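You operate a simulated robot arm through the tools that you are given. There is no shell and no other tool. Be economical: measure what you need, move in short steps, check, and stop when the job is done.

The job below is to be done with a simulated robot arm. You get a single attempt, and the scene is never put back.

Task
Light ink pot V91 on the grey turntable with both goosenecks at brightness 4; show side 2; switch off.
Fine: slider on A+B; light off while the pot is carried; side 2 ends at the yellow pointer and gets there in the light.
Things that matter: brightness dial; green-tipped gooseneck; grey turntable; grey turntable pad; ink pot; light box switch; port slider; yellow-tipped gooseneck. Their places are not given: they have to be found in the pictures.

It is judged by the outcome, as a careful person would: the job done as asked, and still so three seconds after it is handed in. It fails if anything else is knocked over, pushed out of place, dropped, spilled or broken.

Robot
A 6-joint arm with a two-finger parallel gripper, fixed in place. Base frame: the origin is at the foot of the arm, x ahead of it, y to its left, z up; the work surface is at about z = 0.95. Lengths are in m, angles in rad, forces in N, time in s.
With the tool pointing down near the work surface it reaches from about 0.44 to 0.86 m from the base axis. Its first joint turns from -2.007 to 2.007 rad. Payload 4.2 kg.
The TCP is the grasp point between the finger pads, 0.023 m short of the fingertips. In the tool frame z runs along the fingers and y along their closing line. The gripper opens to 0.094 m. The fingers are 0.038 m wide and 0.01 m thick; the gripper's body (0.054 by 0.096 m) begins 0.039 m behind the TCP.
Orientation is that of the tool frame in the base frame, as a unit quaternion [x, y, z, w]. With the fingers straight down and closing along the base's y, the tool's x points along the base's -x, its y along +y and its z along -z.

Tools
- The arm moves only by the tool send_rows. Its argument "deltas" is a list of rows, each an object of numbers (a shift or turn left out is 0, a gripper value left out holds the last): "tx", "ty", "tz": the shift along the base's x, y, z in units of 25 mm (1.0 is 25 mm); "rx", "ry", "rz": the turn, a rotation vector about the base's x, y, z in units of 8 degrees (1.0 is 8 degrees). In form: [{"tx": .., "ty": .., "tz": .., "rx": .., "ry": .., "rz": ..}, ...]. A call has 1 to 10 rows; each row shifts and turns the commanded pose from where the row before left it. "grip" is the opening, from 0 (shut) to 1 (fully open), set as the call begins (left out, the last holds). A call with a number of a shift or a turn outside -1 to 1 is refused whole. Rows are played at 5 a second. More than 0.05 m and 0.15 rad between two rows, or a gripper value outside its range, and nothing of the call is played. Where a pose cannot be reached the arm comes as near as it can. A force on the tool above 40 N (or 10 N above the force at the start of the call, whichever is more), or a blocked arm, ends the call early, and 0.2 s more pass. The fingers move at their own pace (about 0.108 m/s each) and stop on an object; they squeeze with about 43 N. The grip force told is the motor's: it shows also when the fingers shut on nothing. Time passes only in rows, and 0.2 s behind the last, so rows that do not move let the fingers close. The reply holds the time, the measured pose of the TCP, the force on the tool along the base axes, the opening and the grip force, in the units named above and with some noise, with the torque about the TCP (base axes, N m) and any sound that the robot's microphone picked up, and new pictures: "pictures" is both (left out), scene, wrist or none.
- Cameras (640 x 400 px; columns grow to the right, rows downward): "scene" is fixed at [0.2204, -0.6511, 1.5536]; the picture's right is [0.78, -0.62, 0.00], its down [-0.35, -0.44, -0.83] and it looks along [0.51, 0.65, -0.56] (base axes); focal length 321 px, centre (320, 200). "wrist" rides on the gripper at [0.086, 0.016, -0.074] in the tool frame; the picture's right is [-0.18, 0.98, 0.00], its down [-0.58, -0.11, -0.81] and it looks along [-0.79, -0.15, 0.59] (tool axes); focal length 243 px, centre (320, 200).
- move_column(by): slides the trunk up (or, below 0, down) by that many m; the arm rides with it, the base frame stays. It gives what a move gives, with no picture.
- locate(camera, pixels): for up to 12 pixels [column, row] of the newest picture of that camera ("zoom" is the newest enlarged one), the place [x, y, z] in the base frame of the surface seen there, good to about 0.003 m. No time passes.
- zoom(camera, box): a new picture of the part [left, top, right, bottom] of that camera's present view, enlarged. No time passes.
- sign_off(): hands the job in; it is judged then, once.

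Go step by step. Measure first, check grasps and placings, and put right what went wrong. The budget is 80 turns and 200 pictures, counting those below and the enlarged ones. Unless the task says otherwise, let go and move clear before handing in, and close with one line.

The tools are called as a command line: name --argument value ..., lists and objects as JSON in quotes. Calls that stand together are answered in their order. send_rows: Moves the arm, as the interface text tells. Its arguments: {"type":"object","properties":{"deltas":{"type":"array"},"grip":{"type":"number"},"pictures":{"type":"string","enum":["both","scene","wrist","none"]}},"required":["deltas"]} The other tools are called the same way: move_column (by) slides the trunk up or down; locate (camera, pixels) gives the place of the surface under pixels of a picture; zoom (camera, box) takes an enlarged picture of a part of a camera's view; sign_off () hands the job in.

At the start:

```text
t: 0.0
position: [0.5289, -0.2907, 1.365]
tcp_rot: [0.0, 1.0, 0.0, 0.0]
wrist_force: [-0.3, 0.1, 0.0]
ft_torque: [-0.01, 0.0, 0.02]
opening: 0.0941
gripper_force: 0.1
trunk travel left (down, up): [-0.925, 0.065]
```

scene: 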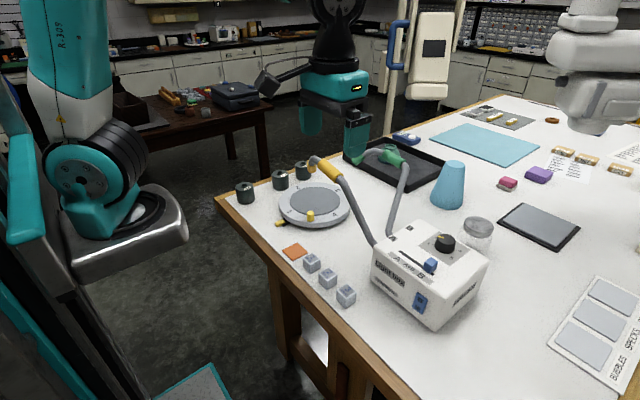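
wrist: 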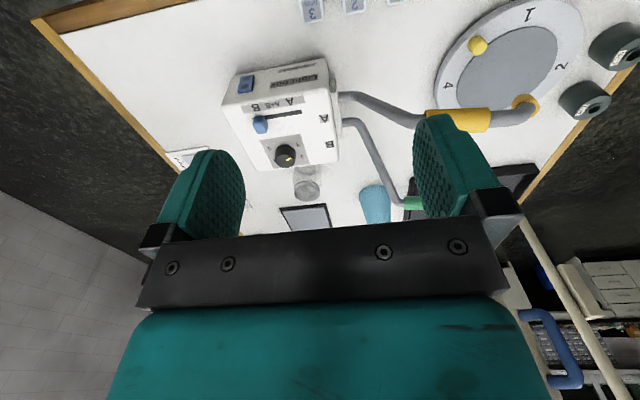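

The scene shows the light box near (430,270), the turntable near (315,203), and three pots at (245,190), (280,180) and (303,170). I'll zoom in for details.

zoom --camera "scene" --box '[220, 140, 380, 240]'

zoom --camera "scene" --box '[350, 210, 510, 330]'

zoom --camera "wrist" --box '[400, 0, 640, 150]'

zoom --camera "wrist" --box '[210, 40, 370, 200]'

```text
4.00 times, centred on (300, 190) of scene
```

zoom: 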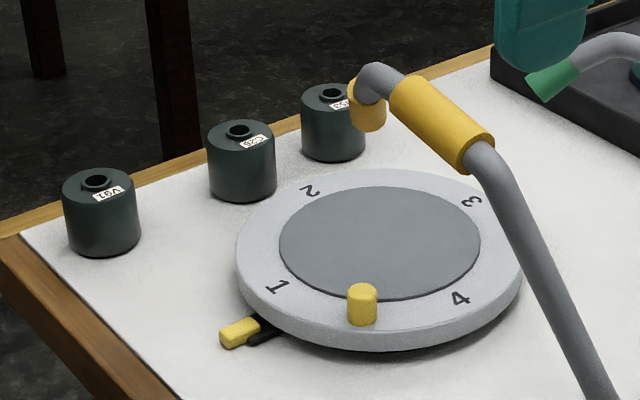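

```text
3.33 times, centred on (430, 270) of scene
```

zoom: 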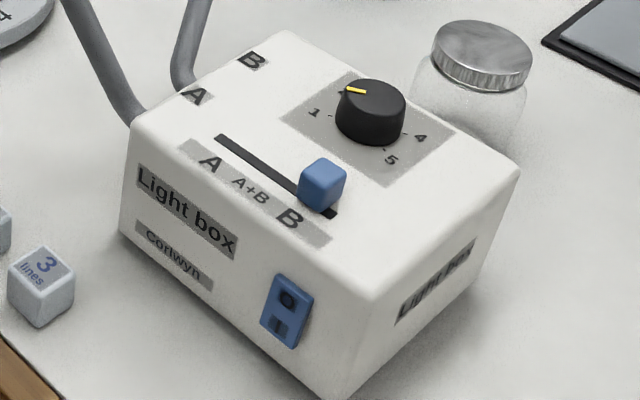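

```text
2.67 times, centred on (520, 75) of wrist
```

zoom: 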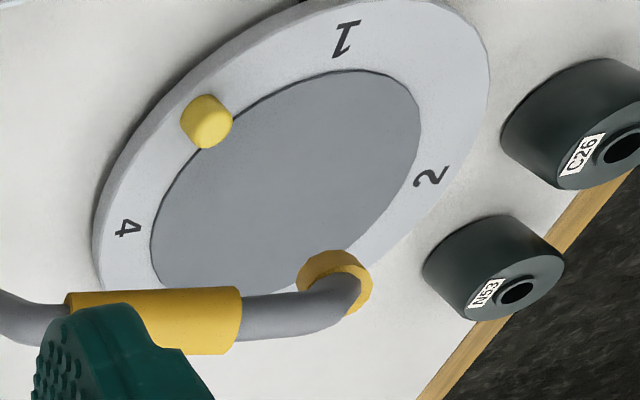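

```text
2.50 times, centred on (290, 120) of wrist
```

zoom: 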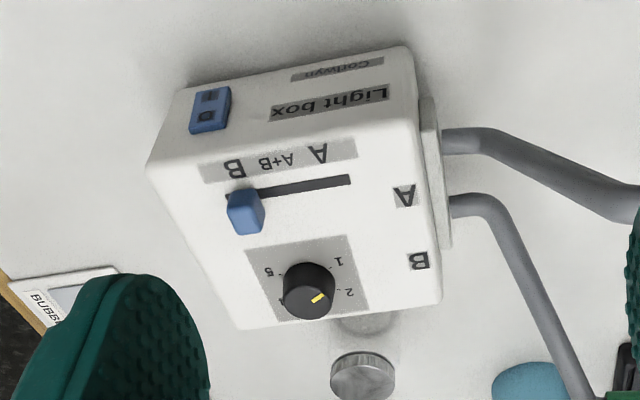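

zoom --camera "scene" --box '[230, 170, 270, 210]'

zoom --camera "scene" --box '[300, 130, 440, 250]'

locate --camera "scene" --pixels '[[244, 185], [245, 203], [280, 173], [302, 163], [315, 200], [311, 214], [280, 223], [290, 212], [335, 213], [340, 190], [297, 187], [328, 168]]'

locate --camera "scene" --pixels '[[430, 262], [431, 268], [445, 241], [439, 232], [421, 298], [418, 306], [405, 170], [395, 163], [375, 150], [345, 190], [370, 235], [390, 225]]'

```text
10.00 times, centred on (250, 190) of scene
```

zoom: 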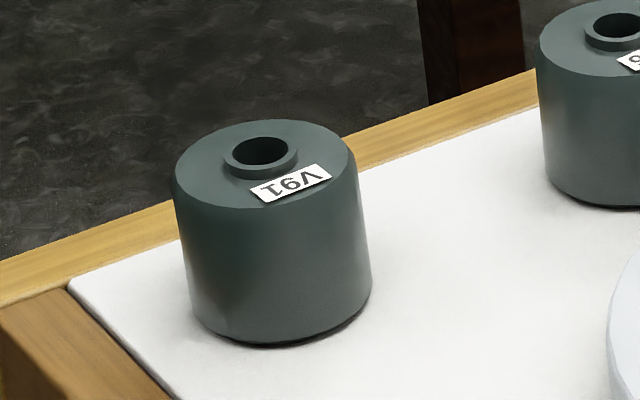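

```text
3.33 times, centred on (370, 190) of scene
```

zoom: 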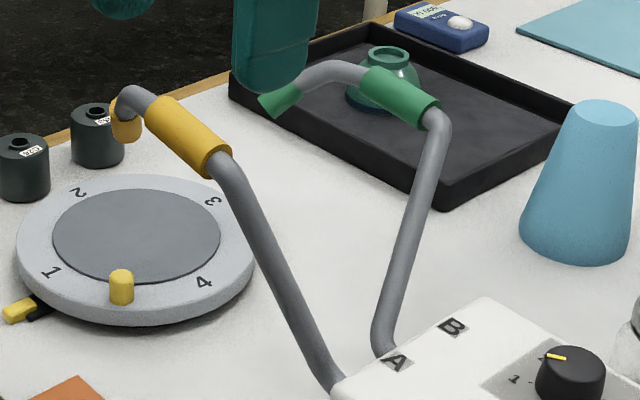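

```text
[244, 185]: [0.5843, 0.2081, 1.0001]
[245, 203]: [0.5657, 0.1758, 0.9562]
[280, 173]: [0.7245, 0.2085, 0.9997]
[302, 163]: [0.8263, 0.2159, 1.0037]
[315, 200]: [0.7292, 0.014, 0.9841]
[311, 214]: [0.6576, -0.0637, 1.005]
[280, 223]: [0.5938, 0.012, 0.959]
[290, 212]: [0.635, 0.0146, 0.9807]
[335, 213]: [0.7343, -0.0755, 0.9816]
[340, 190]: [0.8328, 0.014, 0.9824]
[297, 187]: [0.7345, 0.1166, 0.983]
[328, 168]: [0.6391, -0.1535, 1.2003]
```

```text
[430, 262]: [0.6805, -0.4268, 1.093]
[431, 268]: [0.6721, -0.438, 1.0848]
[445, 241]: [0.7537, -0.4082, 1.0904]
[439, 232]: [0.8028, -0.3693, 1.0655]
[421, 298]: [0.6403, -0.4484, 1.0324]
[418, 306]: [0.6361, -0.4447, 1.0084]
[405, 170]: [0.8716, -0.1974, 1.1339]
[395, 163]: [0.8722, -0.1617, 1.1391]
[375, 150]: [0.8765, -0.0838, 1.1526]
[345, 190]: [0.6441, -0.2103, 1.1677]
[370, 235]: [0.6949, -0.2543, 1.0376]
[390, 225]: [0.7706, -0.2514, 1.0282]
```

locate --camera "scene" --pixels '[[312, 157], [311, 163], [315, 170], [318, 158], [327, 157], [340, 172], [352, 180], [366, 157], [369, 161], [380, 151], [390, 152], [428, 161]]'

zoom --camera "scene" --box '[300, 140, 380, 190]'

locate --camera "wrist" --pixels '[[440, 118], [480, 120], [510, 110], [525, 105], [285, 156], [290, 160], [262, 125], [245, 84], [410, 205], [480, 45], [525, 100], [345, 125]]'

```text
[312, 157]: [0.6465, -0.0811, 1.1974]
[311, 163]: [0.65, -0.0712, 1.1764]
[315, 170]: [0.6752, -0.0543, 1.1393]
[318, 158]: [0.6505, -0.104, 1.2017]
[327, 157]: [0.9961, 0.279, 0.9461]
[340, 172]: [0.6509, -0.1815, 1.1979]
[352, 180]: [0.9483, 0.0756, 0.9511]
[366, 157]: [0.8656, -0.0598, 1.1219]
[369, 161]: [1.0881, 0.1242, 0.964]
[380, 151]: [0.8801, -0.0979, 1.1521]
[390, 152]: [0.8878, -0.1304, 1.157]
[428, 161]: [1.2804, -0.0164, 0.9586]
```

```text
8.00 times, centred on (340, 165) of scene
```

zoom: 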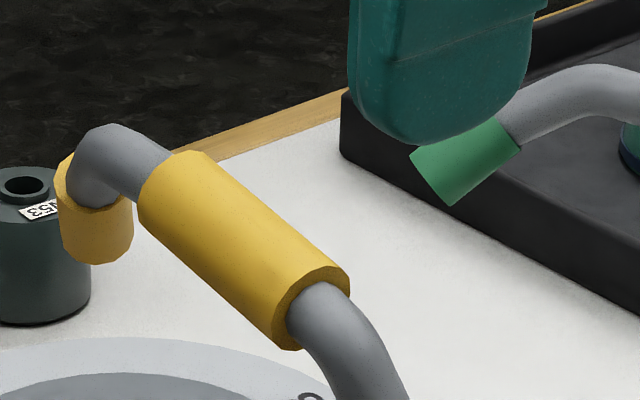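

```text
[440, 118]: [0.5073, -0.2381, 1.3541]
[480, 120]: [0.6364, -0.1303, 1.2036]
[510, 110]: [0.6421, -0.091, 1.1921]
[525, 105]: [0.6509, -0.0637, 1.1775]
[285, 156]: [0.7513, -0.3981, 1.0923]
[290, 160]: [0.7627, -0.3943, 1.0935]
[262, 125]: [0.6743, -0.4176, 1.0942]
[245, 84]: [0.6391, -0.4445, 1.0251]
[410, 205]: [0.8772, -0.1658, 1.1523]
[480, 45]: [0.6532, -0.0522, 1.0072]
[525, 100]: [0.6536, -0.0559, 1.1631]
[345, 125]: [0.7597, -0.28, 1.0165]
```

The yellow lamp appears to aim at the turntable centre, around (0.73, 0.02). I'll measure the light box controls more exactly now.

zoom --camera "scene" --box '[380, 220, 480, 320]'

locate --camera "zoom" --pixels '[[160, 155], [245, 200], [330, 255], [345, 250], [200, 205], [250, 240], [310, 275], [265, 420], [250, 375], [240, 445], [120, 250], [440, 80]]'

```text
4.00 times, centred on (430, 270) of scene
```

zoom: 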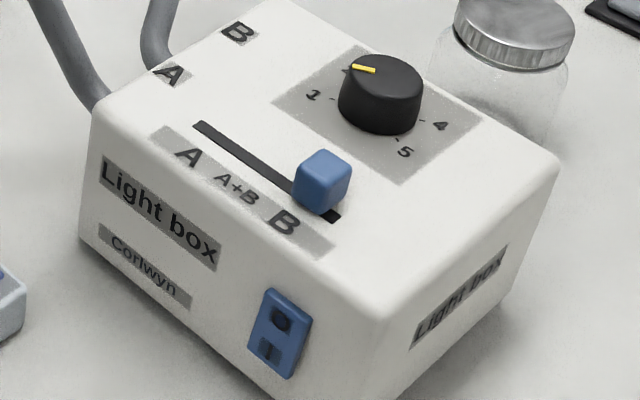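

```text
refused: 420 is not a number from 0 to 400
```

locate --camera "zoom" --pixels '[[200, 125], [338, 218], [325, 165], [320, 185], [236, 190], [188, 155], [285, 222], [282, 320], [268, 350], [275, 335], [384, 70], [363, 69]]'

locate --camera "zoom" --pixels '[[314, 95], [440, 125], [404, 152], [275, 102], [355, 50], [480, 120], [400, 182], [325, 98], [380, 300], [105, 110], [550, 165], [390, 75]]'

zoom --camera "wrist" --box '[250, 130, 330, 180]'

```text
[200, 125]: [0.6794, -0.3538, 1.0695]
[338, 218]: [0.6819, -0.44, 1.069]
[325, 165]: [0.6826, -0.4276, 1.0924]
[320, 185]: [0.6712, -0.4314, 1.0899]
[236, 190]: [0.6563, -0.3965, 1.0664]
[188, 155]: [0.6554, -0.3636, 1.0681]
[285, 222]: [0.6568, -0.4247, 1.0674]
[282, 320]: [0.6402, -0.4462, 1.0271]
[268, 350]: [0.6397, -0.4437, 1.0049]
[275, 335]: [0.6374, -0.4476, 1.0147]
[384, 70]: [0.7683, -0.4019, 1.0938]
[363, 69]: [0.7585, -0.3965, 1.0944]
```

```text
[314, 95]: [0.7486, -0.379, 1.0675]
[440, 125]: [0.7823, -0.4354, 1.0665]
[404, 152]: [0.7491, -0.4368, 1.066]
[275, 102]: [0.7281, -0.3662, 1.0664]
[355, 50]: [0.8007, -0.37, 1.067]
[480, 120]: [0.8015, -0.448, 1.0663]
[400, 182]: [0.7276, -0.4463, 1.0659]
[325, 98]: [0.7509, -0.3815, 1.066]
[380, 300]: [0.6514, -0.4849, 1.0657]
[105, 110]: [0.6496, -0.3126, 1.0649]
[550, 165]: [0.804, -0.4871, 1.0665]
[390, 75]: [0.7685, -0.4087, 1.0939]
```

```text
8.00 times, centred on (290, 155) of wrist
```

zoom: 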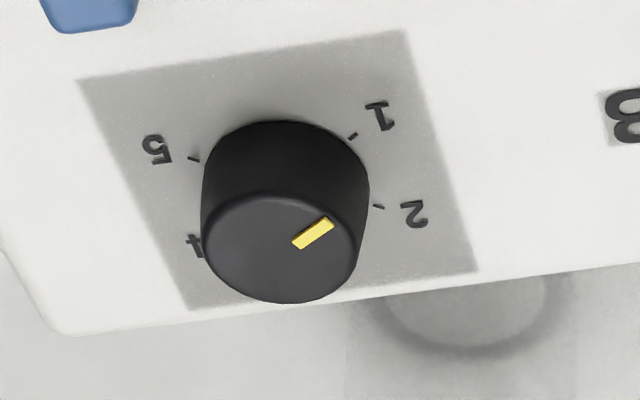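

The dial points at 1 (base angle about 120°), and 4 sits at about −60°, so it needs a half turn clockwise. The slider is at B (y≈−0.428), and A+B is at y≈−0.397. I'll move above the slider.

send_rows --deltas '[{"tx": 0.755, "ty": -0.6875, "tz": -0.975}, {"tx": 0.755, "ty": -0.6875, "tz": -0.975}, {"tx": 0.755, "ty": -0.6875, "tz": -0.975}, {"tx": 0.755, "ty": -0.6875, "tz": -0.975}, {"tx": 0.755, "ty": -0.6875, "tz": -0.975}, {"tx": 0.755, "ty": -0.6875, "tz": -0.975}, {"tx": 0.755, "ty": -0.6875, "tz": -0.975}, {"tx": 0.755, "ty": -0.6875, "tz": -0.975}, {}]' --grip 0.55

locate --camera "scene" --pixels '[[478, 222], [478, 232], [450, 165], [453, 200]]'

```text
t: 2.0
position: [0.6801, -0.429, 1.1677]
tcp_rot: [0.001, 1.0, 0.0, 0.0]
wrist_force: [-0.3, -0.2, 0.0]
ft_torque: [0.03, 0.04, 0.0]
opening: 0.0516
gripper_force: 0.0
trunk travel left (down, up): [-0.925, 0.065]
```

scene: 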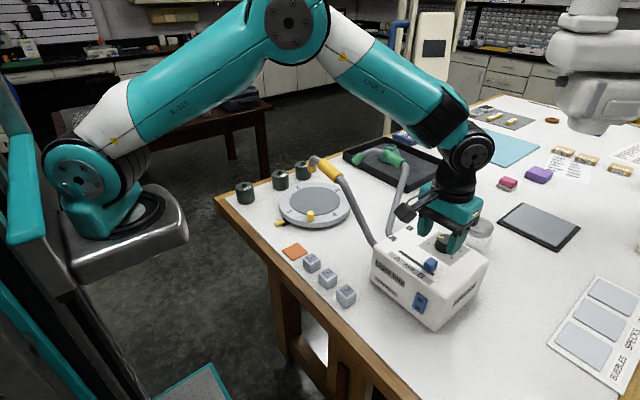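
wrist: 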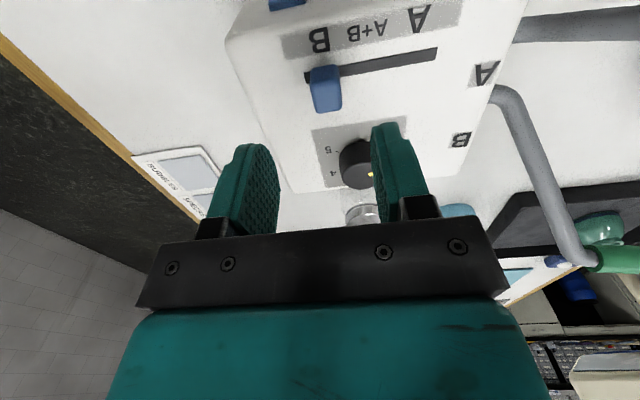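

```text
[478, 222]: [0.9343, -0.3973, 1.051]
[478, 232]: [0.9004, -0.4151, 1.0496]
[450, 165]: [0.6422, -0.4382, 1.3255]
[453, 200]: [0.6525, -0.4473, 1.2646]
```

The slider sits centred between the fingers in the wrist view at (327,90). I'll lower onto it and close.

send_rows --deltas '[{"tz": -0.75}, {"tz": -0.75}, {"tz": -0.75}, {"tz": -0.7}, {}]' --pictures "both"

```text
t: 3.2
position: [0.6793, -0.4283, 1.0957]
tcp_rot: [-0.001, 1.0, 0.0, -0.001]
wrist_force: [-0.1, -0.1, -0.2]
ft_torque: [0.02, -0.02, -0.01]
opening: 0.0518
gripper_force: 0.0
trunk travel left (down, up): [-0.925, 0.065]
```

scene: 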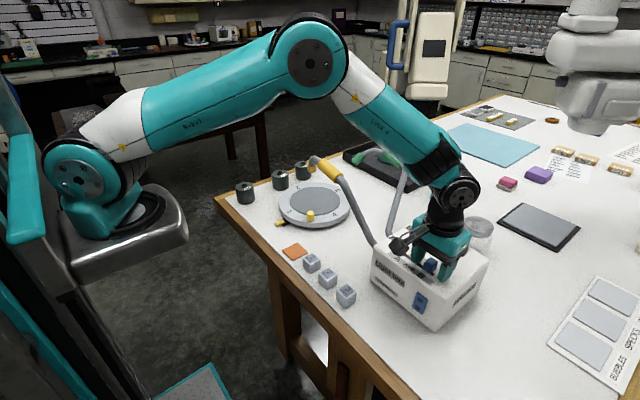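
wrist: 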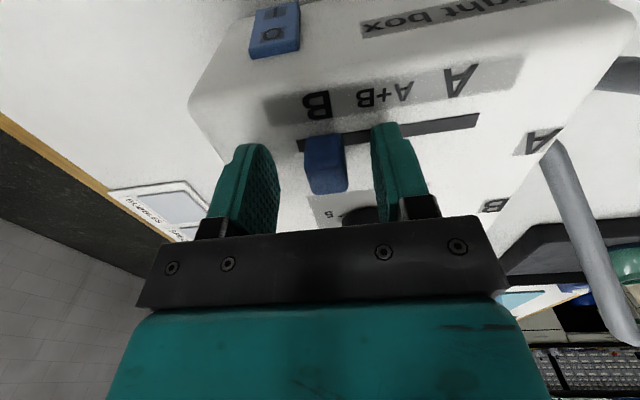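

send_rows --deltas '[{}, {}, {}]' --grip 0 --pictures "wrist"

```text
t: 4.0
position: [0.681, -0.4241, 1.0947]
tcp_rot: [0.0, 1.0, 0.001, -0.001]
wrist_force: [-2.5, 17.9, 0.0]
ft_torque: [0.08, 0.3, -0.3]
opening: 0.0198
gripper_force: 45.0
trunk travel left (down, up): [-0.925, 0.065]
```

wrist: 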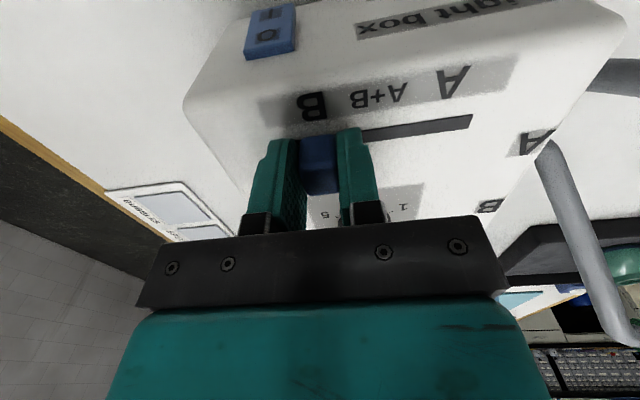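

The slider is gripped (opening 0.0198) at y≈−0.424, in line with the B label at −0.4247. I'll slide it to the A+B label at y≈−0.395.

send_rows --deltas '[{"ty": 0.34}, {"ty": 0.34}, {"ty": 0.34}, {"ty": 0.34}, {}]' --pictures "none"

```text
t: 5.2
position: [0.6804, -0.3935, 1.0957]
tcp_rot: [0.0, 1.0, 0.0, 0.0]
wrist_force: [6.3, -1.3, -10.3]
ft_torque: [-0.11, -0.37, -0.16]
opening: 0.0197
gripper_force: 45.2
trunk travel left (down, up): [-0.925, 0.065]
```

Slider is at y≈−0.394. I'll release, lift and check.

send_rows --deltas '[{}, {}, {"tz": 0.8}, {"tz": 0.8}, {"tz": 0.8}, {"tz": 0.8}]' --grip 0.5 --pictures "wrist"

zoom --camera "wrist" --box '[220, 0, 540, 200]'

```text
t: 6.6
position: [0.68, -0.3943, 1.1734]
tcp_rot: [0.0, 1.0, 0.0, 0.0]
wrist_force: [-0.4, 0.3, -0.2]
ft_torque: [0.0, -0.01, 0.0]
opening: 0.0471
gripper_force: 0.2
trunk travel left (down, up): [-0.925, 0.065]
```

wrist: 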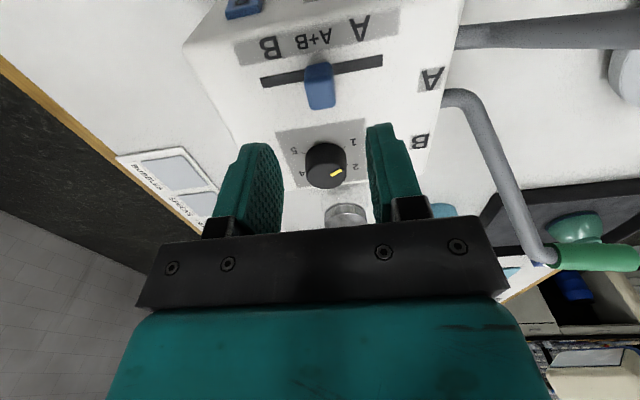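

```text
2.00 times, centred on (380, 100) of wrist
```

zoom: 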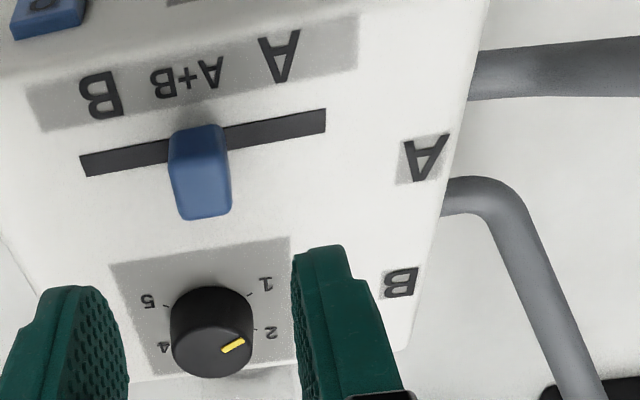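

zoom --camera "wrist" --box '[280, 120, 380, 190]'

locate --camera "wrist" --pixels '[[331, 176], [335, 173], [341, 170], [325, 178], [345, 147], [348, 164], [303, 152], [304, 168], [325, 187], [308, 176], [346, 176]]'

```text
5.71 times, centred on (330, 155) of wrist
```

zoom: 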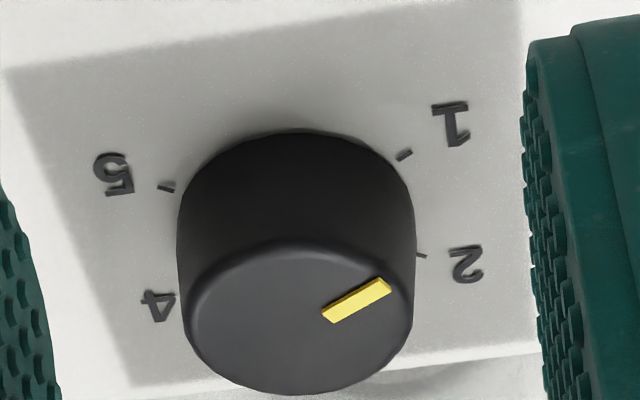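

```text
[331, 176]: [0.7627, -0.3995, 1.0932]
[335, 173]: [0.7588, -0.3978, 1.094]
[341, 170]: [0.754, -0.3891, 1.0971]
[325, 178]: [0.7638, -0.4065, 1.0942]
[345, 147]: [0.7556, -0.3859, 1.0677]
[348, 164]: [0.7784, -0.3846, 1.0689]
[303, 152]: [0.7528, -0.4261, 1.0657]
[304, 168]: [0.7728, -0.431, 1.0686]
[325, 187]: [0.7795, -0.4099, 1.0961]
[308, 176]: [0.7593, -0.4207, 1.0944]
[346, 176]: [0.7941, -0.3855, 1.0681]
```

The slider is at A+B, and the dial pointer is confirmed at 1, centre (0.7645,−0.4065). I'll move above the dial while pre-turning the tool +90°, so the dial can take one clockwise half turn.

send_rows --deltas '[{"tx": 0.845, "ty": -0.122, "rz": 1}, {"tx": 0.845, "ty": -0.122, "rz": 1}, {"tx": 0.845, "ty": -0.122, "rz": 1}, {"tx": 0.845, "ty": -0.122, "rz": 1}, {"rz": 1}, {"rz": 1}, {"rz": 1}, {"rz": 1}, {"rz": 1}, {"rz": 1}]' --grip 0.8 --pictures "none"

send_rows --deltas '[{"rz": 0.625}, {"rz": 0.625}, {}]'

```text
t: 8.8
position: [0.7649, -0.4059, 1.1741]
tcp_rot: [-0.643, 0.766, 0.0, -0.001]
wrist_force: [-0.2, 0.6, 0.8]
ft_torque: [0.0, -0.01, -0.02]
opening: 0.0754
gripper_force: 0.0
trunk travel left (down, up): [-0.925, 0.065]
```

```text
t: 9.6
position: [0.7653, -0.4053, 1.1742]
tcp_rot: [-0.707, 0.707, 0.0, 0.0]
wrist_force: [0.4, 0.5, -0.1]
ft_torque: [-0.03, -0.04, -0.05]
opening: 0.0753
gripper_force: 0.0
trunk travel left (down, up): [-0.925, 0.065]
```

scene: 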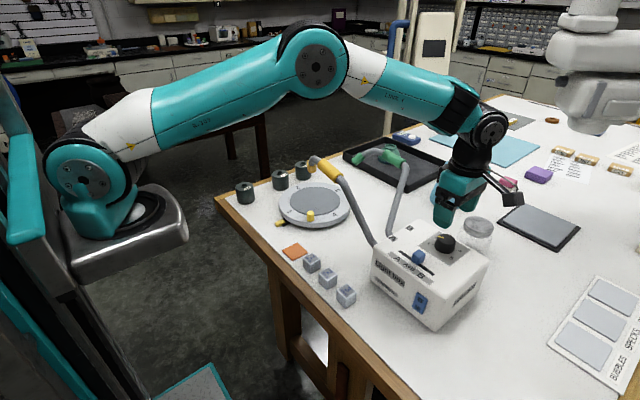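
wrist: 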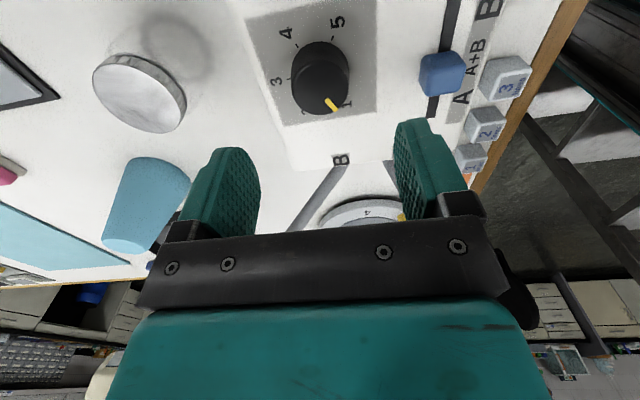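

send_rows --deltas '[{"tz": -0.8}, {"tz": -0.8}, {"tz": -0.8}, {"tz": -0.8}, {}]' --pictures "none"

send_rows --deltas '[{}, {}, {}]' --grip 0 --pictures "wrist"

```text
t: 10.8
position: [0.764, -0.4056, 1.0935]
tcp_rot: [0.707, -0.707, 0.001, 0.0]
wrist_force: [0.2, 0.9, 0.1]
ft_torque: [0.02, 0.01, 0.03]
opening: 0.0753
gripper_force: 0.1
trunk travel left (down, up): [-0.925, 0.065]
```

```text
t: 11.6
position: [0.7648, -0.4058, 1.095]
tcp_rot: [-0.707, 0.707, 0.0, 0.001]
wrist_force: [7.4, -1.0, -2.4]
ft_torque: [-0.24, -0.48, -0.05]
opening: 0.0412
gripper_force: 44.7
trunk travel left (down, up): [-0.925, 0.065]
```

wrist: 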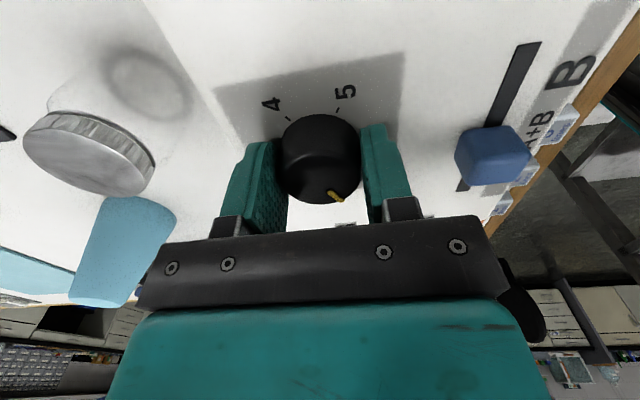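

The dial is gripped (0.041). Turning clockwise 80° first, then checking.

send_rows --deltas '[{"rz": -1}, {"rz": -1}, {"rz": -1}, {"rz": -1}, {"rz": -1}, {"rz": -1}, {"rz": -1}, {"rz": -1}, {"rz": -1}, {"rz": -1}]' --pictures "wrist"

```text
t: 13.8
position: [0.7642, -0.4052, 1.0945]
tcp_rot: [-0.085, 0.996, 0.0, 0.0]
wrist_force: [0.1, 4.9, 2.6]
ft_torque: [0.26, 0.42, 0.02]
opening: 0.041
gripper_force: 45.3
trunk travel left (down, up): [-0.925, 0.065]
```

wrist: 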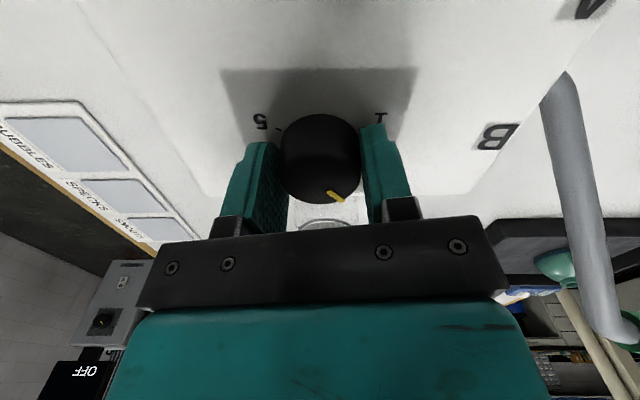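

The dial turns with the gripper. Another 100° clockwise to reach 4.

send_rows --deltas '[{"rz": -1}, {"rz": -1}, {"rz": -1}, {"rz": -1}, {"rz": -1}, {"rz": -1}, {"rz": -1}, {"rz": -1}, {"rz": -1}, {"rz": -1}]' --pictures "none"

send_rows --deltas '[{"rz": -0.8}, {"rz": -0.8}, {"rz": -0.9}, {}, {}]'

```text
t: 16.0
position: [0.7652, -0.4054, 1.0938]
tcp_rot: [0.574, 0.819, -0.001, 0.0]
wrist_force: [4.7, 12.2, 0.4]
ft_torque: [0.88, 0.09, 0.0]
opening: 0.0407
gripper_force: 45.4
trunk travel left (down, up): [-0.925, 0.065]
```

```text
t: 17.2
position: [0.7649, -0.4039, 1.0934]
tcp_rot: [0.707, 0.708, 0.0, 0.0]
wrist_force: [9.9, 16.0, -4.1]
ft_torque: [0.28, -0.31, -0.01]
opening: 0.0407
gripper_force: 45.2
trunk travel left (down, up): [-0.925, 0.065]
```

scene: 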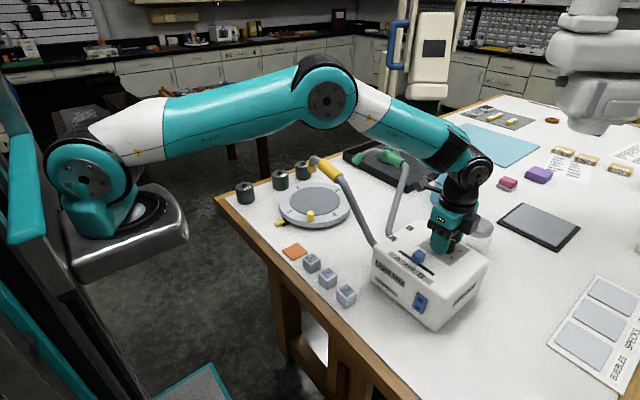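
wrist: 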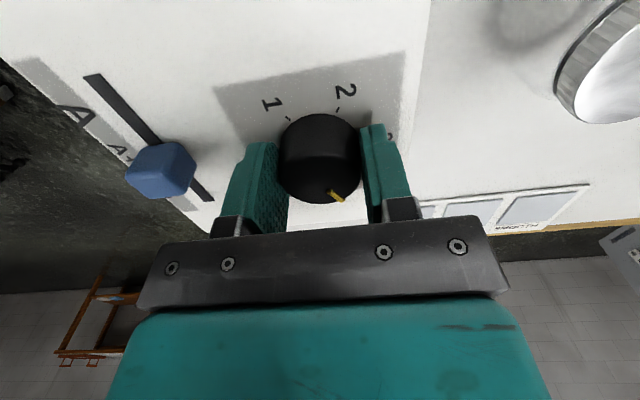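

Full 180° completed. Release, lift, swing the tool back and check the pointer.

send_rows --deltas '[{}, {}, {"tz": 0.9}, {"tz": 0.9}, {"tz": 0.9}, {"tz": 0.9}, {"tz": 0.9}]' --grip 0.8 --pictures "none"

send_rows --deltas '[{"rz": 1, "tx": -0.8}, {"rz": 1, "tx": -0.8}, {"rz": 1, "tx": -0.8}, {"rz": 1, "tx": -0.8}, {"rz": 1, "tx": -0.8}, {"rz": 1, "tx": -0.8}, {"rz": 1, "tx": -0.8}, {"rz": 1, "tx": -0.8}, {"rz": 1}, {"rz": 1}]'

zoom --camera "scene" --box '[380, 220, 480, 320]'

```text
t: 18.8
position: [0.7613, -0.4074, 1.2076]
tcp_rot: [0.707, 0.707, 0.0, 0.0]
wrist_force: [-0.7, -1.0, -0.2]
ft_torque: [0.03, 0.0, 0.02]
opening: 0.0751
gripper_force: 0.1
trunk travel left (down, up): [-0.925, 0.065]
```

```text
t: 21.0
position: [0.6045, -0.4071, 1.2071]
tcp_rot: [0.086, 0.996, 0.0, 0.0]
wrist_force: [0.3, 0.7, 0.2]
ft_torque: [0.02, -0.02, 0.02]
opening: 0.0751
gripper_force: 0.0
trunk travel left (down, up): [-0.925, 0.065]
```

scene: 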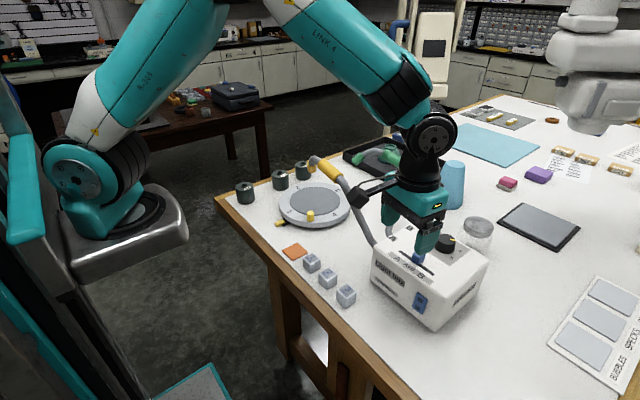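
wrist: 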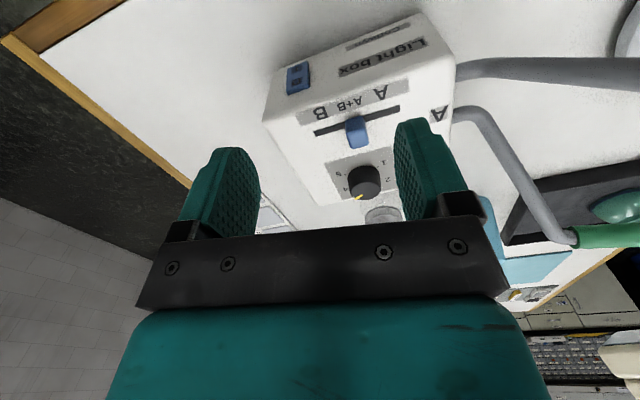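

```text
4.00 times, centred on (430, 270) of scene
```

zoom: 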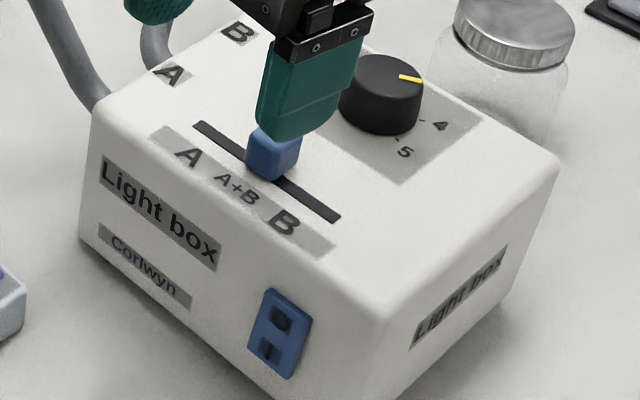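

The dial is now at 4 (pointer end (424,81) in the zoom) and the slider at A+B. Next I'll measure the V91 pot and the turntable pad.

zoom --camera "scene" --box '[230, 170, 270, 210]'

locate --camera "zoom" --pixels '[[262, 150], [225, 155], [297, 155], [180, 180], [350, 170], [265, 125], [270, 205], [195, 315], [370, 285], [280, 335], [280, 260]]'

zoom --camera "scene" --box '[270, 170, 370, 240]'

```text
10.00 times, centred on (250, 190) of scene
```

zoom: 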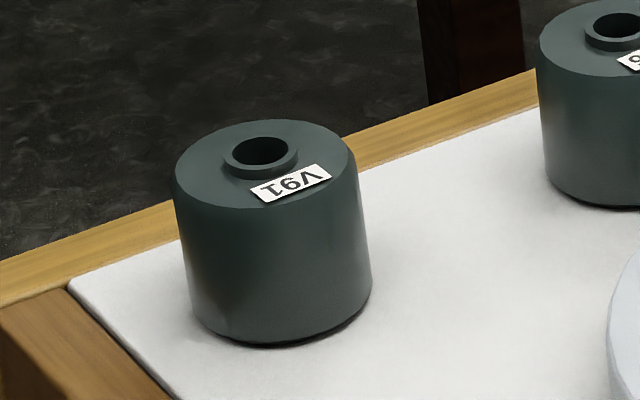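

```text
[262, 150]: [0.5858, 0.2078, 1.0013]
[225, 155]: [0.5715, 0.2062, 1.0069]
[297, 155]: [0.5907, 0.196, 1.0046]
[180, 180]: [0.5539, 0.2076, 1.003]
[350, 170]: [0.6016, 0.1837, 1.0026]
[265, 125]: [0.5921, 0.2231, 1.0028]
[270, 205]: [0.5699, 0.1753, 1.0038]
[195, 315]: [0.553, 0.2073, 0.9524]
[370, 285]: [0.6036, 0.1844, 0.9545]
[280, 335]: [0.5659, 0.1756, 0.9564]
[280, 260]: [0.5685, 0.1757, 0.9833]
```

```text
5.71 times, centred on (320, 205) of scene
```

zoom: 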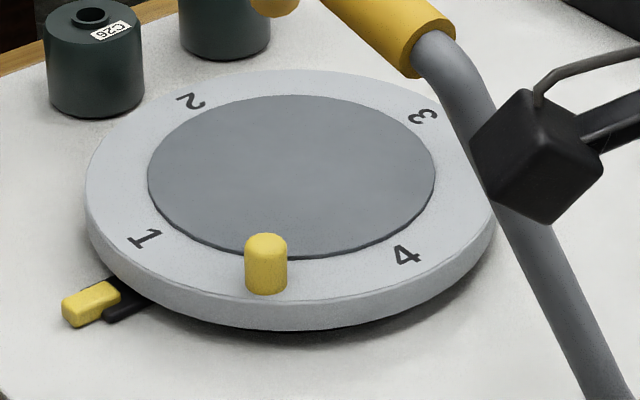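

locate --camera "zoom" --pixels '[[150, 180], [432, 175], [285, 98], [300, 257], [110, 160], [290, 72], [265, 240], [265, 270], [252, 260], [280, 260], [88, 308], [130, 300]]'

```text
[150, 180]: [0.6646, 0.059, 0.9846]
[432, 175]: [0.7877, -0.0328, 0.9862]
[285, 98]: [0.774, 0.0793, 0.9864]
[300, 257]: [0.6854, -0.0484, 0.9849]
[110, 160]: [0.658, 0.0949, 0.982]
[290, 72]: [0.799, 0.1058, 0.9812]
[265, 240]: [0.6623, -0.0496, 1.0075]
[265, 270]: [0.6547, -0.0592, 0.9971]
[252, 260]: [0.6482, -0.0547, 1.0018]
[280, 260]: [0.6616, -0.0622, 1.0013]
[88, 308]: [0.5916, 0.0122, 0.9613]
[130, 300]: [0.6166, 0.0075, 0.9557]
```

The pot's centre is about (0.580,0.200) with radius 0.027, and the turntable's centre about (0.730,0.015). I'll go up and around the yellow gooseneck, turning the tool so it closes along x with the camera on the +y side.

send_rows --deltas '[{"tx": -1, "tz": 1}, {"tx": -1, "tz": 1}, {"tx": -1, "tz": 1}, {"tx": -1, "tz": 1}, {"ty": 1, "rz": -1}, {"ty": 1, "rz": -1}, {"ty": 1, "rz": -1}, {"ty": 1, "rz": -1}, {"ty": 1, "rz": -1}, {"ty": 1, "rz": -1}]' --pictures "none" --grip 1

send_rows --deltas '[{"ty": 1, "rz": -1}, {"ty": 1, "rz": -1}, {"ty": 1, "rz": -1}, {"ty": 1, "rz": -1}, {"ty": 1}, {"ty": 1}, {"ty": 1}, {"ty": 1}, {"ty": 1}, {"ty": 1}]' --pictures "none"

send_rows --deltas '[{"ty": 1, "rx": -0.5}, {"ty": 1, "rx": -0.5}, {"ty": 1, "rx": -0.5}, {"ty": 1, "rx": -0.5}, {"ty": 1, "rx": -0.5}, {"tx": 0.75, "ty": 1, "tz": -1}, {"tx": 0.75, "ty": 1, "tz": -1}, {"tx": 0.75, "ty": 1, "tz": -1}, {"tx": 0.75, "ty": 0.28, "tz": -1}, {}]'

```text
t: 23.2
position: [0.5035, -0.2584, 1.3077]
tcp_rot: [0.485, 0.874, 0.0, -0.001]
wrist_force: [0.6, -0.5, 0.1]
ft_torque: [-0.01, 0.01, -0.03]
opening: 0.0939
gripper_force: 0.0
trunk travel left (down, up): [-0.925, 0.065]
```

```text
t: 25.4
position: [0.5062, -0.005, 1.3059]
tcp_rot: [0.707, 0.708, 0.0, 0.0]
wrist_force: [0.1, 1.0, 0.4]
ft_torque: [0.0, -0.03, -0.03]
opening: 0.0941
gripper_force: 0.1
trunk travel left (down, up): [-0.925, 0.065]
```

```text
t: 27.6
position: [0.5773, 0.2034, 1.2058]
tcp_rot: [0.696, 0.697, -0.123, 0.123]
wrist_force: [-0.3, -0.5, -0.4]
ft_torque: [0.02, 0.01, -0.02]
opening: 0.0939
gripper_force: 0.1
trunk travel left (down, up): [-0.925, 0.065]
```

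scene: 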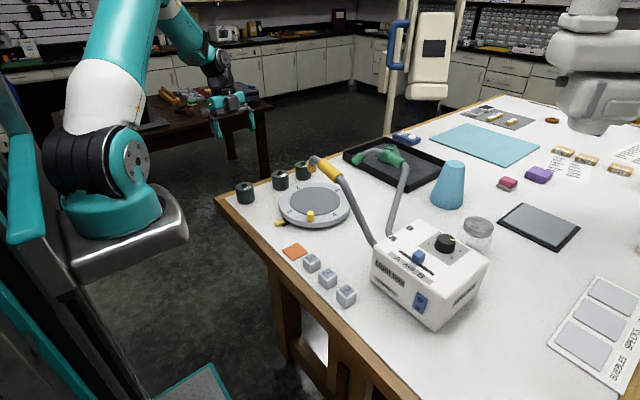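
wrist: 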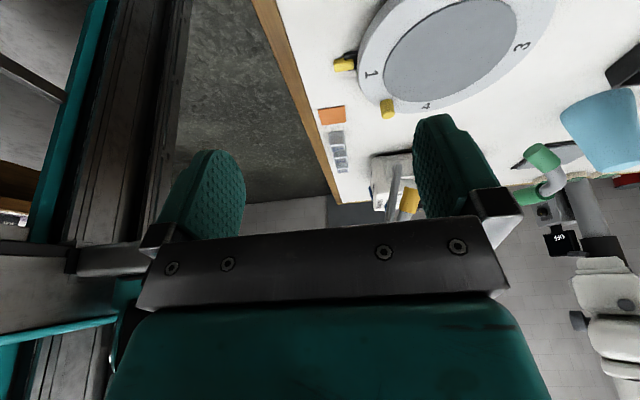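

The tool has a 20° lean toward +y. I'll descend over V91 in two stages.

send_rows --deltas '[{"tx": 0.1, "ty": -0.12, "tz": -0.9}, {"tz": -1}, {"tz": -1}, {"tz": -1}, {"tz": -1}, {"tz": -0.94}, {}]'

zoom --camera "scene" --box '[200, 140, 300, 220]'

```text
t: 29.2
position: [0.5813, 0.1982, 1.0605]
tcp_rot: [0.697, 0.696, -0.123, 0.123]
wrist_force: [0.5, 0.7, -0.2]
ft_torque: [0.0, -0.03, 0.01]
opening: 0.0937
gripper_force: 0.0
trunk travel left (down, up): [-0.925, 0.065]
```

scene: 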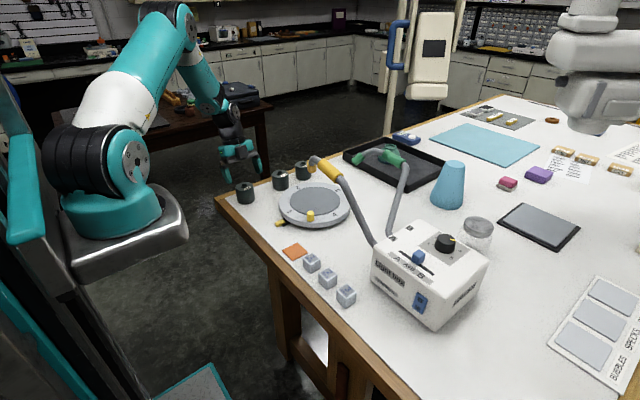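
wrist: 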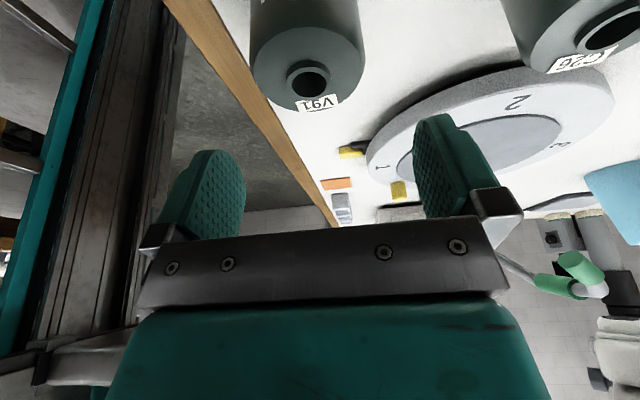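

```text
5.00 times, centred on (250, 180) of scene
```

zoom: 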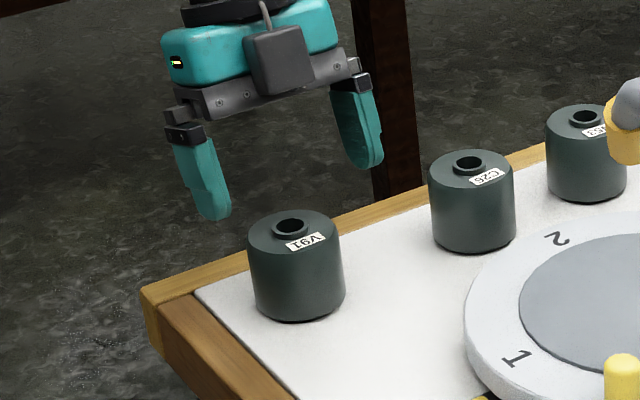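

locate --camera "wrist" --pixels '[[308, 85], [253, 75], [363, 70], [305, 110], [307, 32], [290, 78], [328, 76]]'

```text
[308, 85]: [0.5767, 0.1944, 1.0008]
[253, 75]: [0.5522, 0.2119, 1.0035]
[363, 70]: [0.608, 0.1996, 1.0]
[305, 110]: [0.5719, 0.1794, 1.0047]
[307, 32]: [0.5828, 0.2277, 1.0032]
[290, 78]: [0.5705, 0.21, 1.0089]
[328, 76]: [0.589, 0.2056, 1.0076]
```

send_rows --deltas '[{"ty": 0.16, "tz": -0.94}, {"tz": -0.94}, {"tz": -0.94}, {}]' --pictures "none"

send_rows --deltas '[{}, {}, {}]' --grip 0

zoom --camera "scene" --box '[200, 140, 300, 220]'

```text
t: 30.2
position: [0.582, 0.2015, 0.9906]
tcp_rot: [0.696, 0.697, -0.122, 0.123]
wrist_force: [0.4, 0.0, 0.2]
ft_torque: [-0.03, 0.05, -0.04]
opening: 0.0938
gripper_force: 0.1
trunk travel left (down, up): [-0.925, 0.065]
```

```text
t: 31.0
position: [0.5827, 0.2005, 0.991]
tcp_rot: [0.696, 0.696, -0.123, 0.123]
wrist_force: [1.1, -0.3, -0.4]
ft_torque: [0.02, 0.03, 0.01]
opening: 0.0591
gripper_force: 43.0
trunk travel left (down, up): [-0.925, 0.065]
```

scene: 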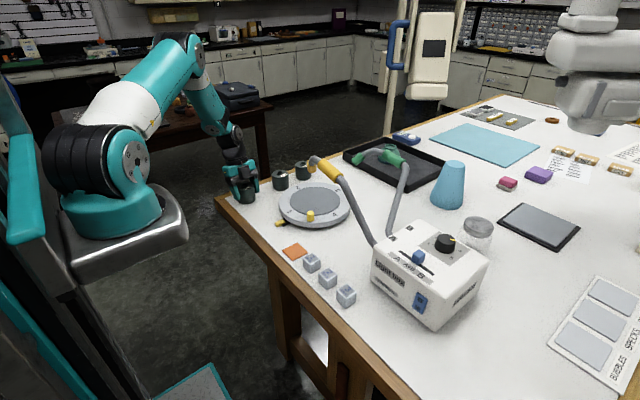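
wrist: 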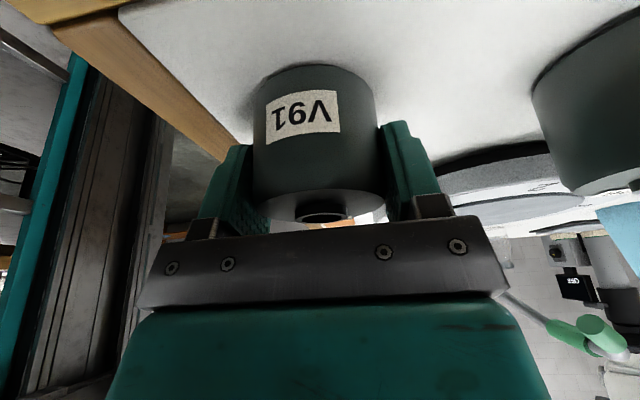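

```text
5.00 times, centred on (250, 180) of scene
```

zoom: 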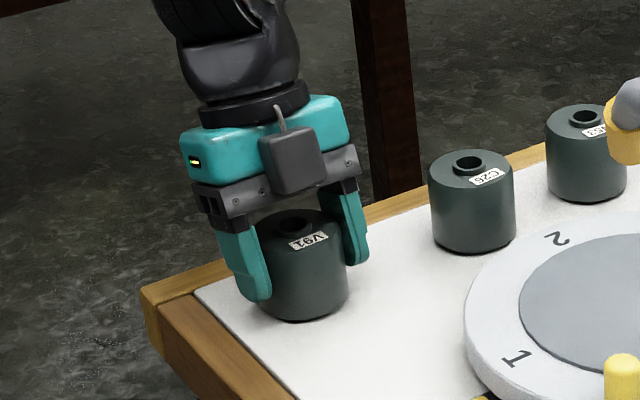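

The pot is gripped (opening 0.059). I'll check the grey box on the front of the gripper, since it could matter near the lamp.

locate --camera "zoom" --pixels '[[290, 160], [275, 185], [300, 135], [230, 155], [265, 100], [190, 155], [340, 150], [240, 60], [280, 30]]'

```text
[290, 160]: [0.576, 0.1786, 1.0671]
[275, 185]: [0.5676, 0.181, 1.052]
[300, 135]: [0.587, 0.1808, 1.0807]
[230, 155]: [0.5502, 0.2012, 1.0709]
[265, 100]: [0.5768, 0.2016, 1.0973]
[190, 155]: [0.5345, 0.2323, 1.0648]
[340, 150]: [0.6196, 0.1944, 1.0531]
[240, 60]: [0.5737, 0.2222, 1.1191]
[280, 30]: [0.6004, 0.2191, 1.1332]
```

The box only protrudes slightly and leans away from the lamp, so it's fine. I'll lift, carry the pot over the turntable with the light off, and stop above the pad.

send_rows --deltas '[{"tz": 0.8}, {"tz": 0.9}, {"tz": 0.9}, {"tz": 0.9}, {"tz": 0.9}]' --pictures "none"

send_rows --deltas '[{"tx": 0.74, "ty": -0.9375}, {"tx": 0.74, "ty": -0.9375}, {"tx": 0.74, "ty": -0.9375}, {"tx": 0.74, "ty": -0.9375}, {"tx": 0.74, "ty": -0.9375}, {"tx": 0.74, "ty": -0.9375}, {"tx": 0.74, "ty": -0.9375}, {"tx": 0.74, "ty": -0.9375}, {}]'

zoom --camera "scene" --box '[260, 120, 380, 220]'

```text
t: 32.2
position: [0.5848, 0.2023, 1.1016]
tcp_rot: [0.696, 0.697, -0.123, 0.123]
wrist_force: [0.0, 0.0, -1.2]
ft_torque: [0.01, 0.0, -0.01]
opening: 0.0593
gripper_force: 43.3
trunk travel left (down, up): [-0.925, 0.065]
```

```text
t: 34.2
position: [0.7323, 0.0127, 1.1002]
tcp_rot: [0.697, 0.696, -0.123, 0.123]
wrist_force: [0.3, 0.0, -1.7]
ft_torque: [0.01, -0.01, 0.01]
opening: 0.0592
gripper_force: 42.7
trunk travel left (down, up): [-0.925, 0.065]
```

scene: 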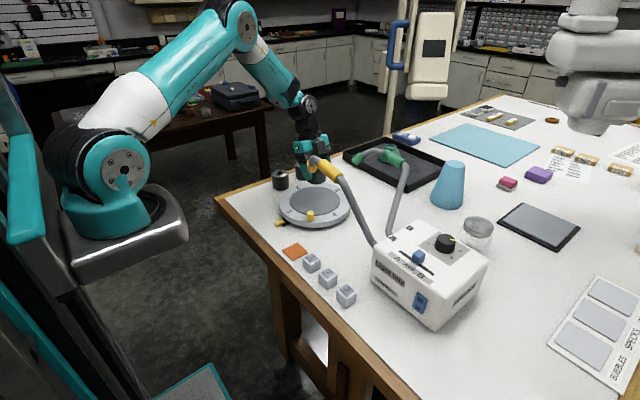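
wrist: 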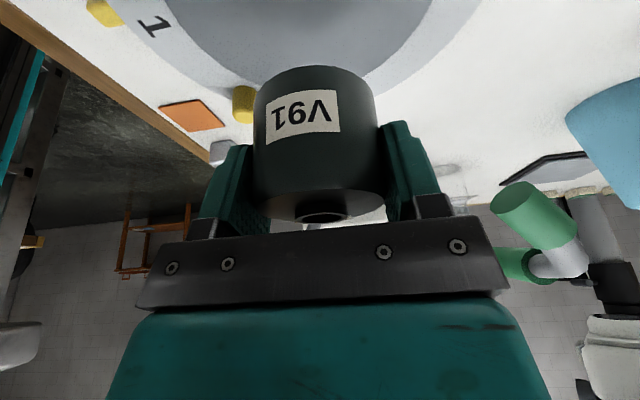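

```text
4.00 times, centred on (320, 170) of scene
```

zoom: 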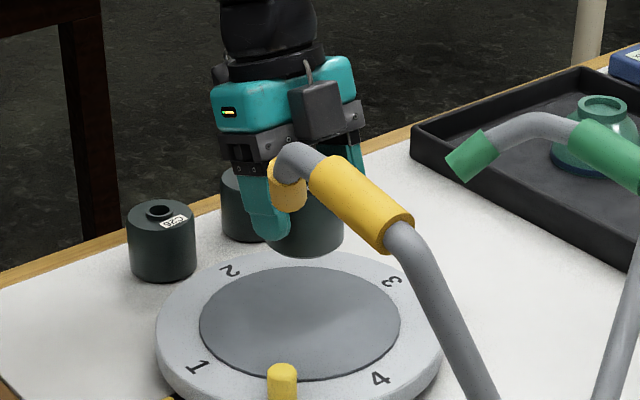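

No contact, and the clearance looks good. Lowering onto the pad.

send_rows --deltas '[{"tx": -0.05, "tz": -0.8}, {"tz": -0.8}, {"tz": -0.7}, {"tz": -0.4}, {"tz": -0.15}, {"tz": -0.1}, {}]' --pictures "scene"

zoom --camera "scene" --box '[260, 140, 380, 240]'

```text
t: 35.8
position: [0.729, 0.0176, 1.0271]
tcp_rot: [0.697, 0.696, -0.122, 0.123]
wrist_force: [3.1, 0.3, 3.7]
ft_torque: [0.0, 0.05, 0.02]
opening: 0.0588
gripper_force: 42.9
trunk travel left (down, up): [-0.925, 0.065]
```

scene: 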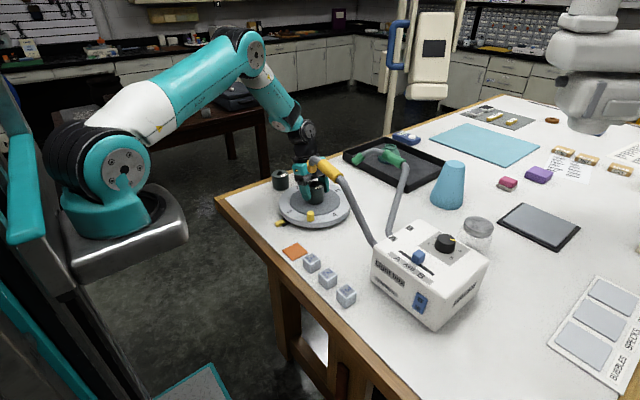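

```text
4.00 times, centred on (320, 190) of scene
```

zoom: 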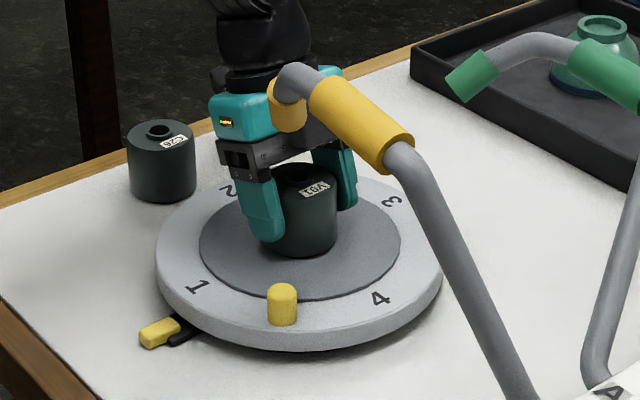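

Contact (Fz +3.7) and the pot looks centred on the pad. I'll release and back off along the tool axis.

send_rows --deltas '[{}, {}, {"ty": 0.3, "tz": 0.85}, {"ty": 0.3, "tz": 0.85}, {"ty": 0.3, "tz": 0.85}, {"ty": 0.3, "tz": 0.85}, {"ty": 0.3, "tz": 0.85}, {"ty": 0.3, "tz": 0.85}]' --grip 1 --pictures "scene"

zoom --camera "scene" --box '[260, 140, 380, 240]'

```text
t: 37.6
position: [0.7276, 0.0593, 1.1543]
tcp_rot: [0.697, 0.696, -0.123, 0.122]
wrist_force: [0.2, -0.3, -0.1]
ft_torque: [0.05, 0.03, 0.04]
opening: 0.0936
gripper_force: 0.1
trunk travel left (down, up): [-0.925, 0.065]
```

scene: 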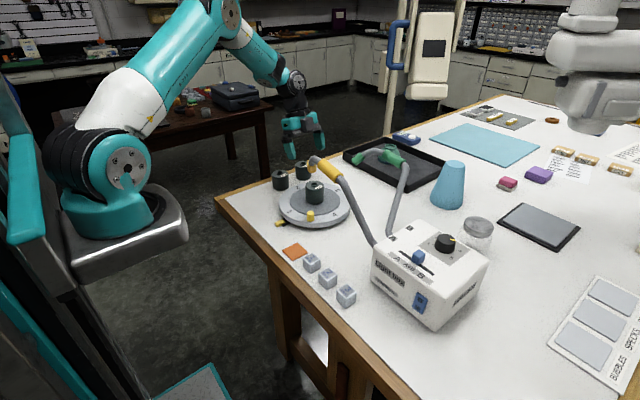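

```text
4.00 times, centred on (320, 190) of scene
```

zoom: 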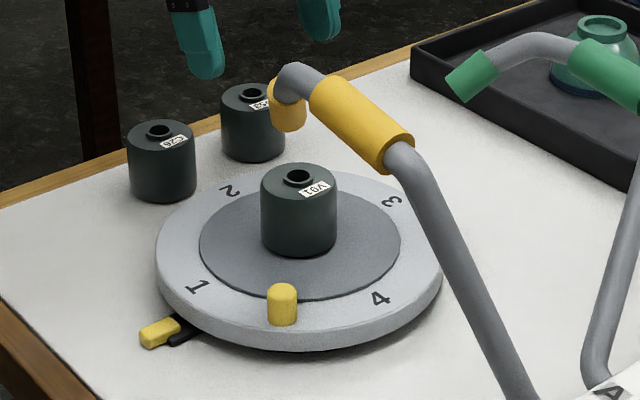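

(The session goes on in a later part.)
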